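You operate a simulated robot arm through the tools that you are given. There is no shell and no other tool. Be economical: measure what you need, move in short steps, check, and stop when the job is done.

You run a simulated robot arm. Do the job below in one go: nothing can be reset, and whatever is moved stays where it is left.

TASK
Take the five-hundred gram weight with blue neck and leave it on top of the one kilo weight with purple ring.
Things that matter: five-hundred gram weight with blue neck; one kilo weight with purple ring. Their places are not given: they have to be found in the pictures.

The check looks at the end state, three seconds after you hand in, the way a careful person would. Anything else that was tipped, shoved, dropped, spilled or broken makes it a failure.

THE ROBOT
A 6-joint arm with a two-finger parallel gripper, fixed in place. Base frame: the origin is at the foot of the arm, x ahead of it, y to its left, z up; the work surface is at about z = 820. Units: mm, degrees, N and s.
With the tool pointing down near the work surface it reaches from about 260 to 680 mm from the base axis. Its first joint turns from -66.0 to 66.0 degrees. Payload 2.9 kg.
The tool frame sits at the grasp point between the pads (the TCP): z along the fingers, y along the line on which they close. The tips reach 30 mm beyond it. The gripper opens to 110 mm. The fingers are 20 mm wide and 10 mm thick; the gripper's body (48 by 112 mm) begins 55 mm behind the TCP.
Orientation is that of the tool frame in the base frame, as a unit quaternion [x, y, z, w]. With the fingers straight down and closing along the base's y, the tool's x points along the base's -x, its y along +y and its z along -z.

THE INTERFACE
- The arm moves only by the tool send_rows. Its argument "motion" is text: rows parted by semicolons, each of 5 numbers parted by spaces: the opening, from 0 (shut) to 1 (fully open), then the shift along the tool's x, y, z in mm, then the turn about the tool's z in degrees. In form: fingers x y z twist; .... A call has 1 to 8 rows; each row is the pose to reach, as a shift and turn from the pose commanded when the call began, along the tool's axes at that moment. Each row takes 0.2 s and may step no farther than 50 mm and 8.6 degrees from the row before; otherwise, or with a gripper value out of range, the whole call is refused. Where a pose cannot be reached the arm comes as near as it can. A force on the tool above 40 N (or 10 N above the force at the start of the call, whichever is more), or a blocked arm, ends the call early, and 0.2 s more pass. Each finger travels about 108 mm/s and halts on what it meets, pressing with about 33 N; the grip force reading is that of the motor and also rises with nothing between the fingers. The clock runs only during rows and for 0.2 s after the last one: add rows that repeat a pose to give the fingers time. The reply holds the time, the measured pose of the TCP, the force on the tool along the base axes, the opening and the grip force, in the units named above and with some noise.
- Cameras (640 x 400 px; columns grow to the right, rows downward): "scene" is fixed at [56.2, 416.7, 1397]; the picture's right is [-0.92, -0.40, 0.00], its down [-0.19, 0.43, -0.88] and it looks along [0.35, -0.81, -0.47] (base axes); focal length 347 px, centre (320, 200). "wrist" rides on the gripper at [72, 17, -103] in the tool frame; the picture's right is [-0.23, 0.97, 0.00], its down [-0.76, -0.18, -0.62] and it looks along [-0.61, -0.14, 0.78] (tool axes); focal length 222 px, centre (320, 200).
- grab_frame(camera): a new picture of that camera. No time passes.
- locate(camera, pixels): there is no depth. For up to 12 entries [column, row, z] of the newest picture of that camera ("zoom" is the newest enlarged one), the place [x, y] in the base frame at which the ray of that pixel passes the height z, good to about 3 mm. No time passes.
- zoom(camera, box): a new picture of the part [left, top, right, bottom] of that camera's present view, enlarged. No time passes.
- finish_job(): hands the job in; it is judged then, once.

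Keep the steps short. Do not move on a guess: measure, check each grasp and each placing, and mend mistakes. In all there are 60 turns and 30 pictures (those below and enlarged ones count). Leave the gripper open and the arm clear of the work at the hand-in unless told otherwise, and finish with a single line.

The tools are called by a JSON object that holds its "name" and its "arguments". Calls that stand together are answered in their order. send_rows: Moves the arm, as the interface text tells. Its arguments: {"type":"object","properties":{"motion":{"type":"string"}},"required":["motion"]} The other tools are called the same way: grab_frame (camera) takes a picture; locate (camera, pixels) gives the place at which the rays of pixels pass given heights; zoom (camera, box) takes an enlarged picture of a part of a camera's view; finish_job () hands the job in.

At the start:

```text
time: 0.0
ee_pos: [440.8, -74.4, 1152.7]
tool_rot: [0.0, 1.0, 0.0, 0.0]
force: [-0.5, 0.2, -0.8]
width: 110.0
grasp_force: 0.0
```

scene: 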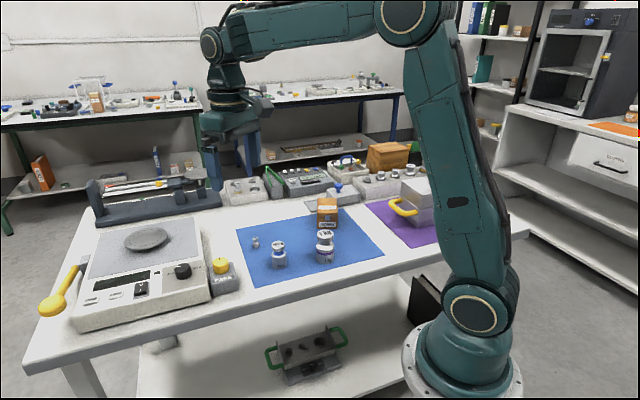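
wrist: 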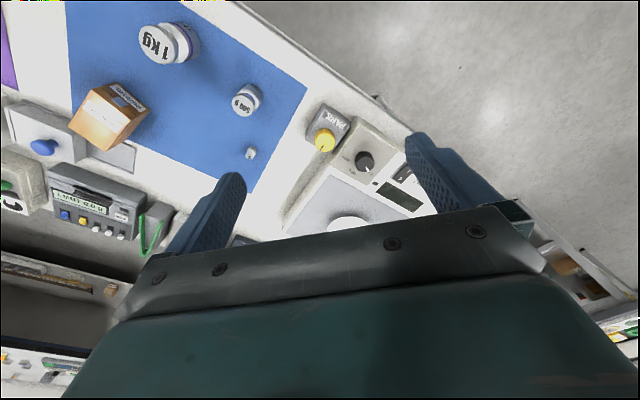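

The blue mat holds a small weight near (255,242), a medium one near (278,254) and a large one near (325,246). I'll enlarge both views to identify them.

{"name": "zoom", "arguments": {"camera": "scene", "box": [235, 190, 363, 270]}}

{"name": "zoom", "arguments": {"camera": "wrist", "box": [80, 0, 304, 140]}}

```text
5.00 times, centred on (299, 230) of scene
```

zoom: 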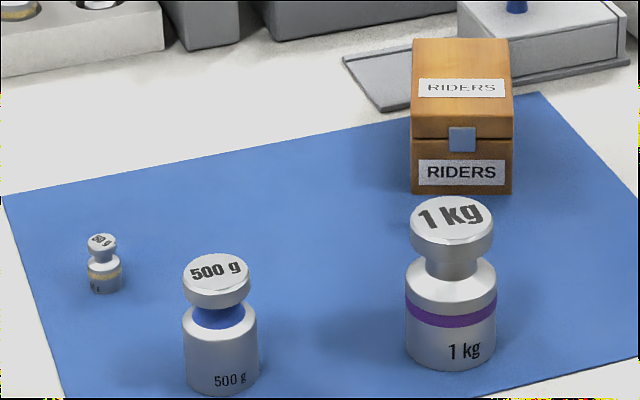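

```text
2.86 times, centred on (192, 70) of wrist
```

zoom: 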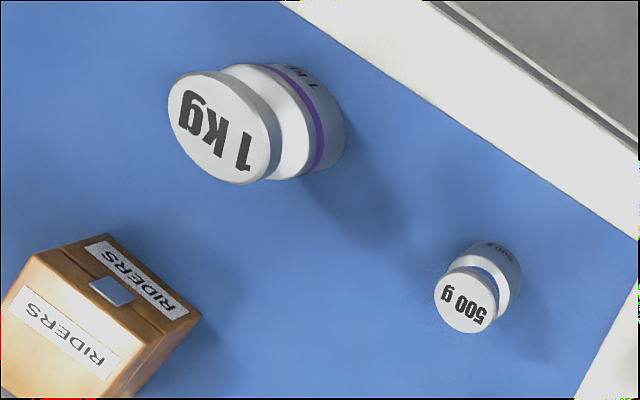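

The 500 g with the blue neck and the 1 kg with the purple ring are clear. I'll measure their top and base points at several heights from both cameras.

{"name": "locate", "arguments": {"camera": "scene", "pixels": [[278.2, 244.4, 870], [278.2, 244.4, 880], [278.2, 244.4, 890], [280, 269, 820], [325.2, 233.4, 880], [325.2, 233.4, 900], [325.2, 233.4, 920], [325.4, 264, 820], [271.5, 246, 880], [284.7, 242.5, 880], [317, 235, 900], [333.6, 232, 900]]}}

{"name": "locate", "arguments": {"camera": "zoom", "pixels": [[466, 300, 870], [466, 300, 880], [466, 300, 890], [220, 128, 880], [220, 128, 900], [220, 128, 920], [435, 297, 880], [497, 303, 880], [510, 245, 820], [340, 160, 820]]}}

```text
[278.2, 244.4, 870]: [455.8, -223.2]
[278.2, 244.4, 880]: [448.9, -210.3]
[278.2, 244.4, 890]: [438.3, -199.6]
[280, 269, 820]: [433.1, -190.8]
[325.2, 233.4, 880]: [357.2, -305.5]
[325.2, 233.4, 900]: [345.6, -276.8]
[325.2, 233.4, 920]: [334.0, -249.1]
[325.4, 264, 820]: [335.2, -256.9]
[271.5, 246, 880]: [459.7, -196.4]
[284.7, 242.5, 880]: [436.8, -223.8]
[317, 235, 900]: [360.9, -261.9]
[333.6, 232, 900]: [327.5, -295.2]
```

```text
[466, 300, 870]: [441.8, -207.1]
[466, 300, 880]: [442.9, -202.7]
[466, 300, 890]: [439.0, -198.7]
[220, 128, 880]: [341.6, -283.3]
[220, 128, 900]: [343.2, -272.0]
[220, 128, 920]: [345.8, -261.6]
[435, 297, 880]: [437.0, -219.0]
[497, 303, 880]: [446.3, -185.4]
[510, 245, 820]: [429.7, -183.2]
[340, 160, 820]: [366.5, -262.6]
```

The two cameras agree. The 500 g weight is at about (440,-203), top at about 888, with a body about 38 mm wide. The 1 kg weight is at about (344,-274), top at about 904. I'll go above the 500 g weight at z of about 1010 and narrow the fingers a little.

{"name": "send_rows", "arguments": {"motion": "0.9 0 -25 28 0; 0.8 0 -51 56 0; 0.75 0 -77 84 0; 0.75 0 -103 112 0; 0.75 0 -128 140 0; 0.75 0 -128 140 0"}}

{"name": "grab_frame", "arguments": {"camera": "wrist"}}

{"name": "zoom", "arguments": {"camera": "scene", "box": [219, 170, 379, 270]}}

```text
time: 1.4
ee_pos: [440.6, -203.4, 1011.8]
tool_rot: [0.0, 1.0, 0.001, 0.0]
force: [-0.1, 0.1, 0.0]
width: 82.5
grasp_force: 0.1
```

```text
25 pictures are left
```

wrist: 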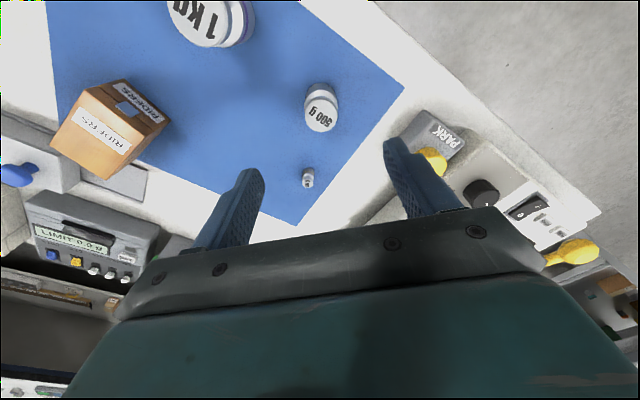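

```text
4.00 times, centred on (299, 220) of scene
```

zoom: 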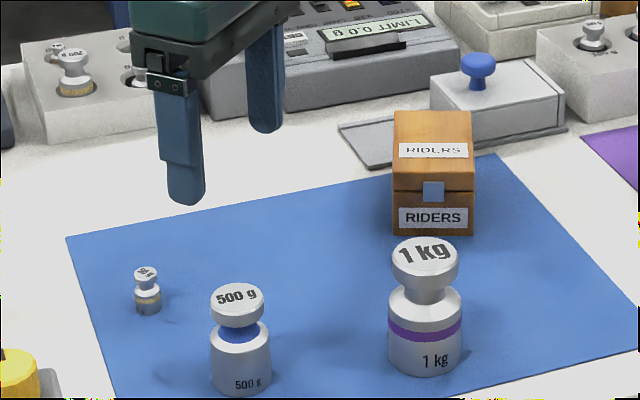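

The 500 g top is at (321,116) in the wrist view and the 50 g weight at (308,178). I'll measure both.

{"name": "locate", "arguments": {"camera": "wrist", "pixels": [[321, 117, 880], [321, 117, 888], [321, 92, 820], [308, 175, 845], [308, 184, 820], [199, 22, 904], [431, 163, 850], [118, 108, 890]]}}

{"name": "zoom", "arguments": {"camera": "wrist", "box": [256, 70, 384, 150]}}

```text
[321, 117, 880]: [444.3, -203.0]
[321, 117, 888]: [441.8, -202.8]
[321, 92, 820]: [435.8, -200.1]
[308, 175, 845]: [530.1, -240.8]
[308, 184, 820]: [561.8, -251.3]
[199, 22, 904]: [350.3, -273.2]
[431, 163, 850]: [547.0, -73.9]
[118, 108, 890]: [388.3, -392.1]
```

```text
5.00 times, centred on (320, 110) of wrist
```

zoom: 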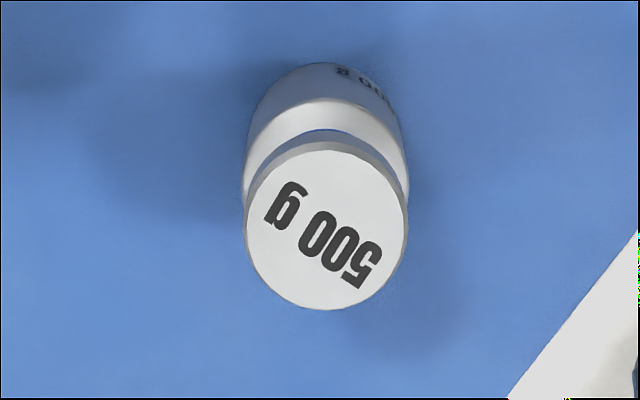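

The weight is centred under the tool at (441.5,-203), with nothing near the finger paths. I'll come down to z of about 912 first, with the tips just around the knob.

{"name": "send_rows", "arguments": {"motion": "0.75 0 0 40 0; 0.75 -1 0 70 0; 0.75 -1 0 100 0; 0.75 -1 0 100 0"}}

{"name": "zoom", "arguments": {"camera": "scene", "box": [219, 180, 347, 280]}}

{"name": "grab_frame", "arguments": {"camera": "wrist"}}

```text
time: 2.4
ee_pos: [442.2, -202.3, 910.8]
tool_rot: [0.0, 1.0, 0.0, 0.0]
force: [0.0, 0.1, 0.1]
width: 82.7
grasp_force: 0.0
```

```text
4.00 times, centred on (283, 230) of scene
```

zoom: 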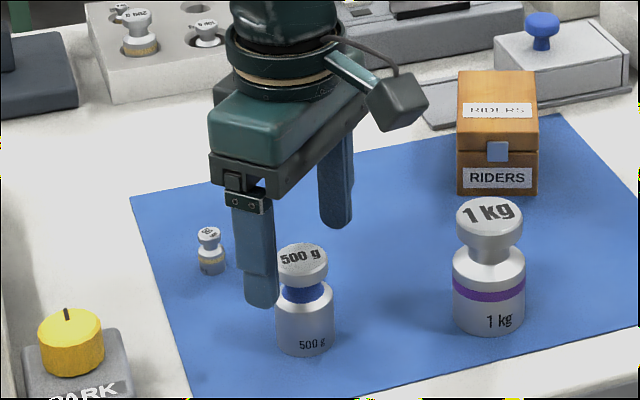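

```text
21 pictures are left
```

wrist: 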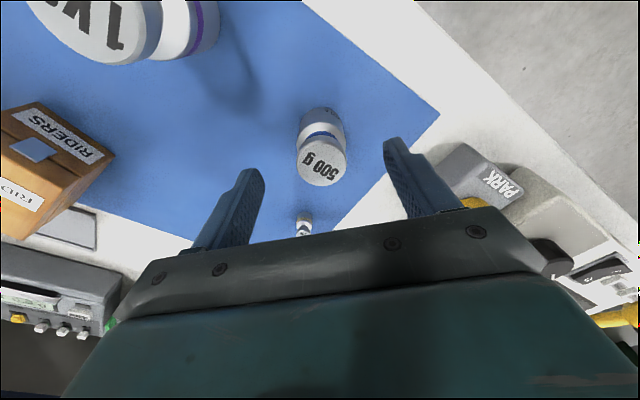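

The weight appears between the tips. I'll check the position from this closer view.

{"name": "locate", "arguments": {"camera": "wrist", "pixels": [[321, 162, 888], [321, 162, 884], [250, 172, 881], [392, 140, 881], [326, 109, 820], [93, 25, 904]]}}

{"name": "locate", "arguments": {"camera": "zoom", "pixels": [[302, 258, 888], [302, 258, 884], [488, 217, 904], [262, 306, 881], [335, 226, 881], [305, 356, 820], [490, 334, 820]]}}

```text
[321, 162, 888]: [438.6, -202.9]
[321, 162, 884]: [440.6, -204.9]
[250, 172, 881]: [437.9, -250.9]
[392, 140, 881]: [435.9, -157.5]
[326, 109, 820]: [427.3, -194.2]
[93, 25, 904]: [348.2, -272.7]
```

```text
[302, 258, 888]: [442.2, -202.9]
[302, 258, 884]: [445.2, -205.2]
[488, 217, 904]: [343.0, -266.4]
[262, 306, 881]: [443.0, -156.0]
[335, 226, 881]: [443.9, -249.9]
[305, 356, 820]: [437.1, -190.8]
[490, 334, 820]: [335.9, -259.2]
```

All readings give the weight at (441,-203). I'll come down 45 mm to z 866 (tips at 836) and close.

{"name": "send_rows", "arguments": {"motion": "0.75 1 0 22 0; 0.75 1 0 45 0; 0.75 1 0 45 0; 0.5 1 0 45 0; 0.3 1 0 45 0; 0.2 1 0 45 0; 0.2 1 0 45 0; 0.2 1 0 45 0"}}

{"name": "zoom", "arguments": {"camera": "scene", "box": [219, 180, 347, 280]}}

```text
time: 4.2
ee_pos: [441.8, -202.3, 866.2]
tool_rot: [0.0, 1.0, 0.0, 0.0]
force: [0.5, 0.1, -0.3]
width: 37.3
grasp_force: 32.5
```

```text
4.00 times, centred on (283, 230) of scene
```

zoom: 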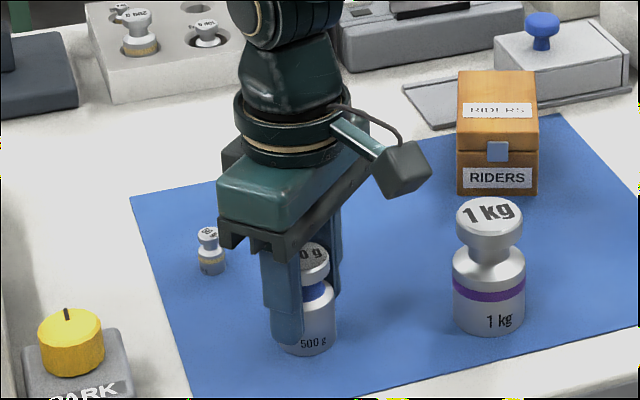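

The grip holds at 37.3 mm, which matches the body, with 32 N. I'll lift straight up 115 mm.

{"name": "send_rows", "arguments": {"motion": "0.2 0 0 -10 0; 0.2 0 0 -30 0; 0.2 0 0 -60 0; 0.2 0 0 -90 0; 0.2 0 0 -115 0; 0.2 0 0 -115 0"}}

{"name": "zoom", "arguments": {"camera": "scene", "box": [219, 170, 347, 270]}}

{"name": "grab_frame", "arguments": {"camera": "wrist"}}

```text
time: 5.6
ee_pos: [441.7, -203.2, 982.9]
tool_rot: [-0.001, 1.0, -0.001, 0.0]
force: [0.4, 0.9, -4.7]
width: 33.1
grasp_force: 33.2
```

```text
4.00 times, centred on (283, 220) of scene
```

zoom: 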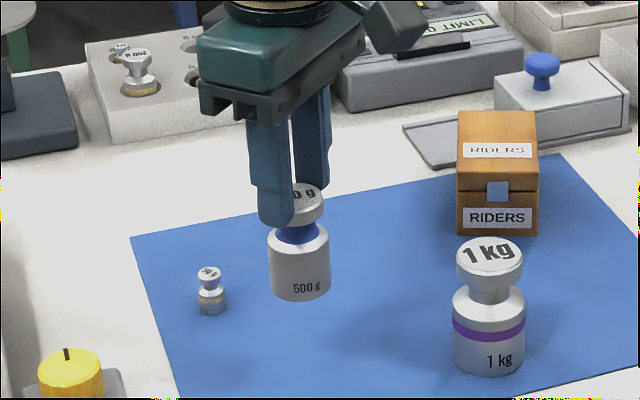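

```text
18 pictures are left
```

wrist: 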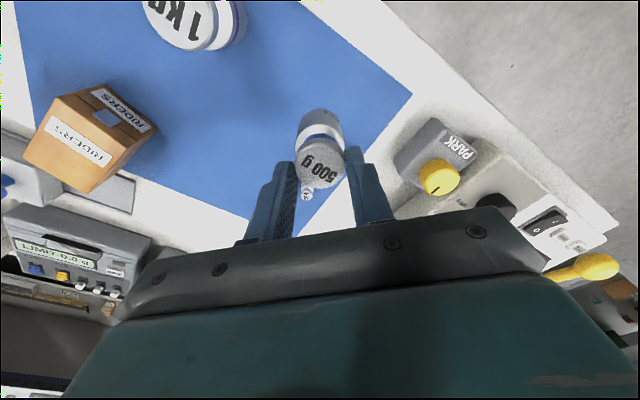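

The weight lifted, but it slid down in the fingers: the width is now 33.1, so they hold only the knob near the tips. I'll measure where its base is and whether it's still slipping, using one still row.

{"name": "send_rows", "arguments": {"motion": "0 0 0 0 0; 0 0 0 0 0; 0 0 0 0 0"}}

{"name": "zoom", "arguments": {"camera": "scene", "box": [219, 170, 347, 270]}}

{"name": "locate", "arguments": {"camera": "zoom", "pixels": [[300, 301, 880], [300, 301, 890], [300, 301, 900], [300, 301, 910], [306, 189, 950], [306, 189, 960], [306, 189, 970], [279, 226, 953]]}}

```text
time: 6.4
ee_pos: [442.5, -203.0, 982.5]
tool_rot: [0.0, 1.0, 0.0, 0.0]
force: [0.4, 0.5, -5.4]
width: 33.3
grasp_force: 33.3
```

```text
4.00 times, centred on (283, 220) of scene
```

zoom: 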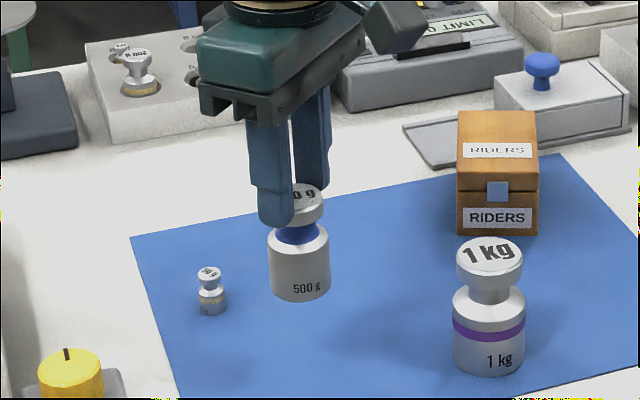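

```text
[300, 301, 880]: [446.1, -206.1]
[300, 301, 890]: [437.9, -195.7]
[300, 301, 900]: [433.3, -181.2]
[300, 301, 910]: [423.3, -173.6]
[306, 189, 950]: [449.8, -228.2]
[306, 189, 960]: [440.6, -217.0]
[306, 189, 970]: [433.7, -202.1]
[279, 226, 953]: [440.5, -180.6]
```

It's steady now, with no change in 0.8 s. The fingers hold the knob, the base is at about 898 and the weight is upright. A knob grip is fine for placing as long as I move gently. I'll raise it 28 mm in small steps and recheck.

{"name": "send_rows", "arguments": {"motion": "0 0 0 -2 0; 0 0 0 -5 0; 0 0 0 -9 0; 0 0 0 -14 0; 0 0 0 -19 0; 0 0 0 -24 0; 0 0 0 -27 0; 0 0 0 -28 0"}}

{"name": "zoom", "arguments": {"camera": "scene", "box": [219, 160, 347, 260]}}

{"name": "locate", "arguments": {"camera": "zoom", "pixels": [[300, 301, 915], [300, 301, 925]]}}

```text
time: 8.2
ee_pos: [441.7, -202.8, 1010.5]
tool_rot: [0.0, 1.0, 0.0, -0.001]
force: [-0.1, 0.1, -4.3]
width: 33.2
grasp_force: 33.5
```

```text
4.00 times, centred on (283, 210) of scene
```

zoom: 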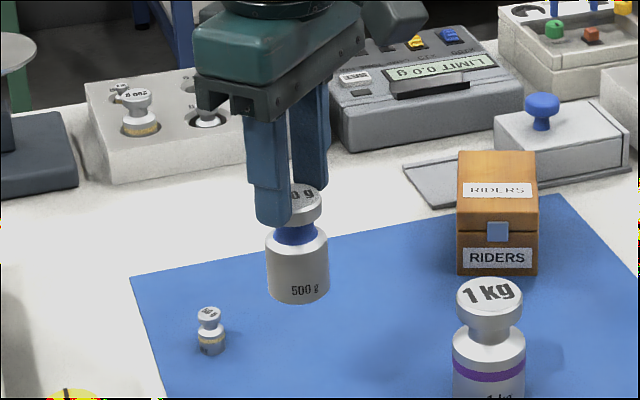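

```text
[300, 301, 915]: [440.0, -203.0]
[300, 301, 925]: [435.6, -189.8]
```

The hold is unchanged and the base is at about 926, clear of the 1 kg top at 904. I'll move sideways gently, half the way now (48, -34).

{"name": "send_rows", "arguments": {"motion": "0 2 -1.5 0 0; 0 7 -5 0 0; 0 15 -11 0 0; 0 24 -17 0 0; 0 33 -24 0 0; 0 41 -29 0 0; 0 46 -33 0 0; 0 48 -34 0 0"}}

{"name": "send_rows", "arguments": {"motion": "0 2 -1.5 0 0; 0 7 -5 0 0; 0 15 -11 0 0; 0 24 -17 0 0; 0 33 -24 0 0; 0 41 -29 0 0; 0 46 -33 0 0; 0 48 -34 0 0"}}

{"name": "zoom", "arguments": {"camera": "scene", "box": [261, 170, 389, 270]}}

{"name": "grab_frame", "arguments": {"camera": "wrist"}}

```text
time: 10.0
ee_pos: [392.2, -237.2, 1009.9]
tool_rot: [0.0, 1.0, -0.001, 0.0]
force: [-0.6, 0.1, -4.5]
width: 33.1
grasp_force: 33.4
```

```text
time: 11.8
ee_pos: [345.6, -271.3, 1009.8]
tool_rot: [0.001, 1.0, 0.0, 0.001]
force: [-1.4, -0.4, -6.0]
width: 33.4
grasp_force: 32.7
```

```text
4.00 times, centred on (325, 220) of scene
```

zoom: 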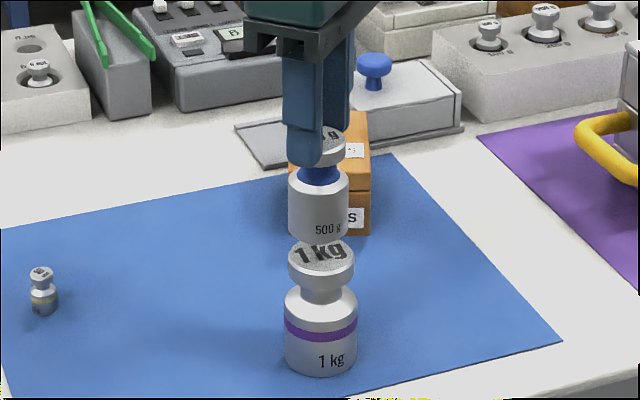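

```text
14 pictures are left
```

wrist: 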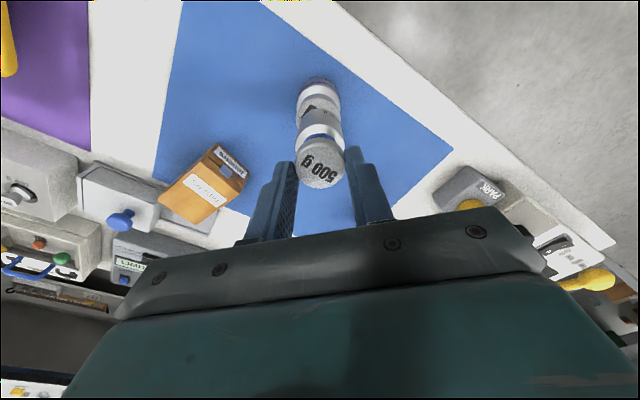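

The 500 g weight hangs over the 1 kg one. In the scene view it's about 2 mm left of centre. I'll zoom in the wrist view to check the other direction.

{"name": "zoom", "arguments": {"camera": "wrist", "box": [256, 70, 384, 200]}}

{"name": "locate", "arguments": {"camera": "wrist", "pixels": [[320, 117, 904], [319, 79, 820]]}}

```text
3.08 times, centred on (320, 135) of wrist
```

zoom: 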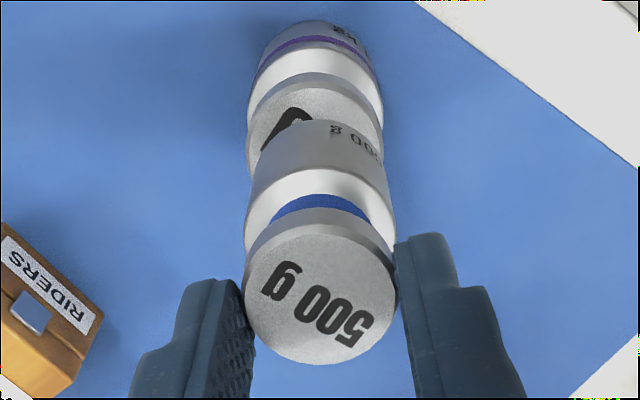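

```text
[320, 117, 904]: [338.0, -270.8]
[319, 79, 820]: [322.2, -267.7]
```

{"name": "locate", "arguments": {"camera": "wrist", "pixels": [[318.3, 98, 904], [318.3, 98, 900], [317.3, 76.5, 820], [318.5, 109, 926], [296.5, 112, 904], [340.6, 114, 904]]}}

{"name": "locate", "arguments": {"camera": "zoom", "pixels": [[315, 80, 904], [312, 20, 820], [315, 121, 926], [320, 295, 994]]}}

```text
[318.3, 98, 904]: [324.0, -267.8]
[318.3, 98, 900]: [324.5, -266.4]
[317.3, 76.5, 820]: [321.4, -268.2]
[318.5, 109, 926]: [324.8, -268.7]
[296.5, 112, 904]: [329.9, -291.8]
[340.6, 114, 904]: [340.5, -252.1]
```

```text
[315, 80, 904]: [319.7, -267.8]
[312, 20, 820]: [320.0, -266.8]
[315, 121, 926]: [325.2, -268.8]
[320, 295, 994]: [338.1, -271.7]
```

Alignment is within about 2 mm: the 1 kg centre is at x of about 345, the 500 g base at about 344, and y agrees. I'll lower 17 mm slowly and check the gap.

{"name": "send_rows", "arguments": {"motion": "0 0 0 2 0; 0 0 0 5 0; 0 0 0 8 0; 0 0 0 11 0; 0 0 0 14 0; 0 0 0 16 0; 0 0 0 17 0; 0 0 0 17 0"}}

{"name": "zoom", "arguments": {"camera": "scene", "box": [293, 190, 357, 240]}}

```text
time: 13.6
ee_pos: [346.2, -270.0, 993.3]
tool_rot: [0.0, 1.0, 0.0, -0.001]
force: [-0.5, 0.6, -5.1]
width: 32.8
grasp_force: 33.0
```

```text
8.00 times, centred on (325, 215) of scene
```

zoom: 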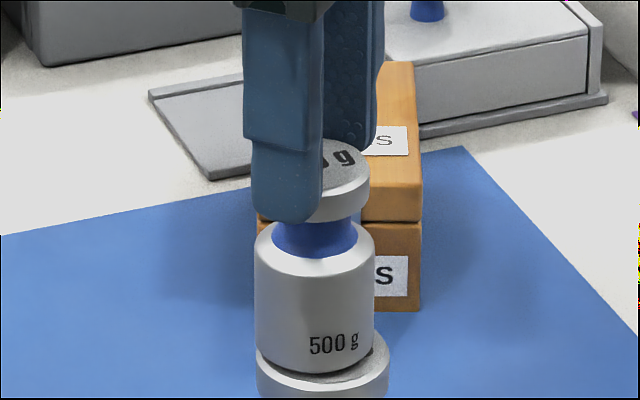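

About 4-5 mm of gap is left. The 500 g weight is about 2.4 mm left of centre in the scene, so I'll shift (-2,-1) in base axes, then lower in 1 mm steps watching the force.

{"name": "send_rows", "arguments": {"motion": "0 1 -0.5 0 0; 0 2 -1 0 0; 0 2 -1 1 0; 0 2 -1 2 0; 0 2 -1 3 0; 0 2 -1 3 0"}}

{"name": "zoom", "arguments": {"camera": "scene", "box": [293, 200, 357, 250]}}

```text
time: 15.0
ee_pos: [345.1, -271.0, 991.0]
tool_rot: [0.0, 1.0, 0.0, 0.0]
force: [-3.7, 1.5, 12.9]
width: 33.2
grasp_force: 32.9
```

```text
8.00 times, centred on (325, 225) of scene
```

zoom: 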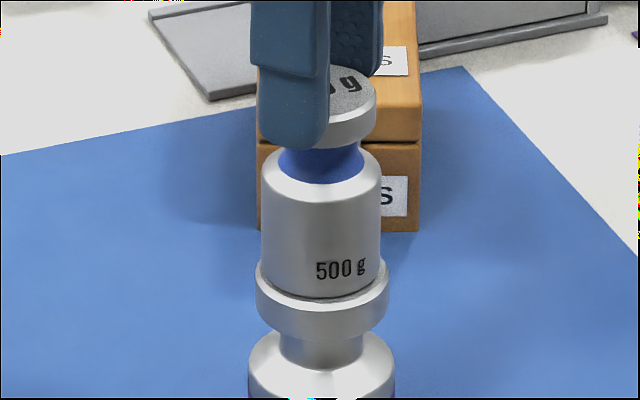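

Contact is made (force +13 N) and the weight sits centred and flat. I'll ease up 0.7 mm to relieve the press, then open in small steps.

{"name": "send_rows", "arguments": {"motion": "0 0 0 -0.4 0; 0 0 0 -0.7 0; 0.32 0 0 -0.7 0; 0.4 0 0 -0.7 0; 0.5 0 0 -0.7 0; 0.6 0 0 -0.7 0; 0.65 0 0 -0.7 0"}}

{"name": "zoom", "arguments": {"camera": "scene", "box": [261, 180, 389, 270]}}

```text
time: 16.6
ee_pos: [343.3, -271.1, 990.6]
tool_rot: [0.0, 1.0, 0.001, 0.0]
force: [-0.1, -1.0, 0.1]
width: 71.5
grasp_force: 0.1
```

```text
4.44 times, centred on (325, 225) of scene
```

zoom: 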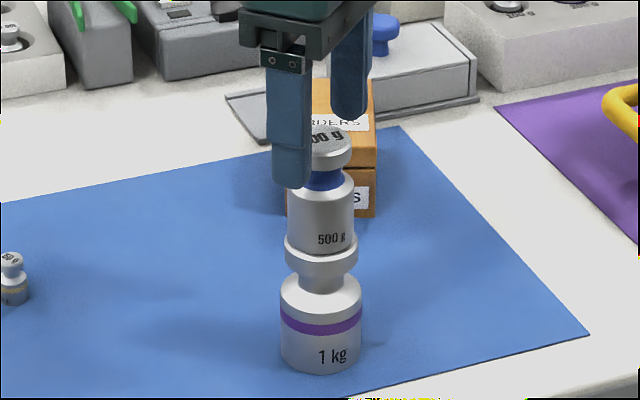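

The fingers are free at 71 mm and the stack stands upright. I'll rise straight up.

{"name": "send_rows", "arguments": {"motion": "0.65 0 0 -10 0; 0.65 0 0 -30 0; 0.65 0 0 -60 0; 0.7 0 0 -90 0; 0.8 0 0 -120 0; 0.9 0 0 -150 0; 0.9 0 0 -150 0"}}

{"name": "grab_frame", "arguments": {"camera": "scene"}}

{"name": "zoom", "arguments": {"camera": "wrist", "box": [224, 40, 416, 160]}}

```text
time: 18.2
ee_pos: [343.2, -271.5, 1142.0]
tool_rot: [0.001, 1.0, 0.0, 0.0]
force: [-0.5, 0.7, 0.3]
width: 99.1
grasp_force: 0.1
```

```text
9 pictures are left
```

scene: 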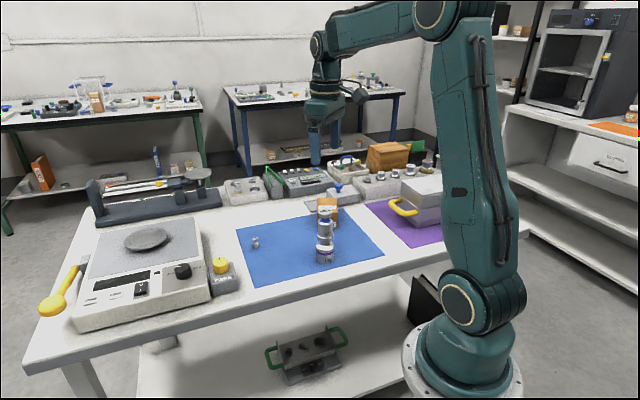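

```text
3.33 times, centred on (320, 100) of wrist
```

zoom: 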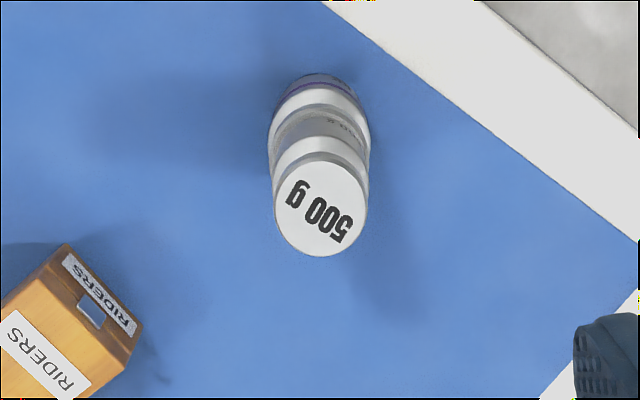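

The stack stands upright and centred, the other objects haven't moved, the gripper is open and the arm is clear. I'll hand in.

{"name": "finish_job", "arguments": {}}

```text
The job is handed in.
```

The 500 g weight with the blue neck is standing upright and centred on top of the 1 kg weight with the purple ring; nothing else was moved, and the job is handed in.
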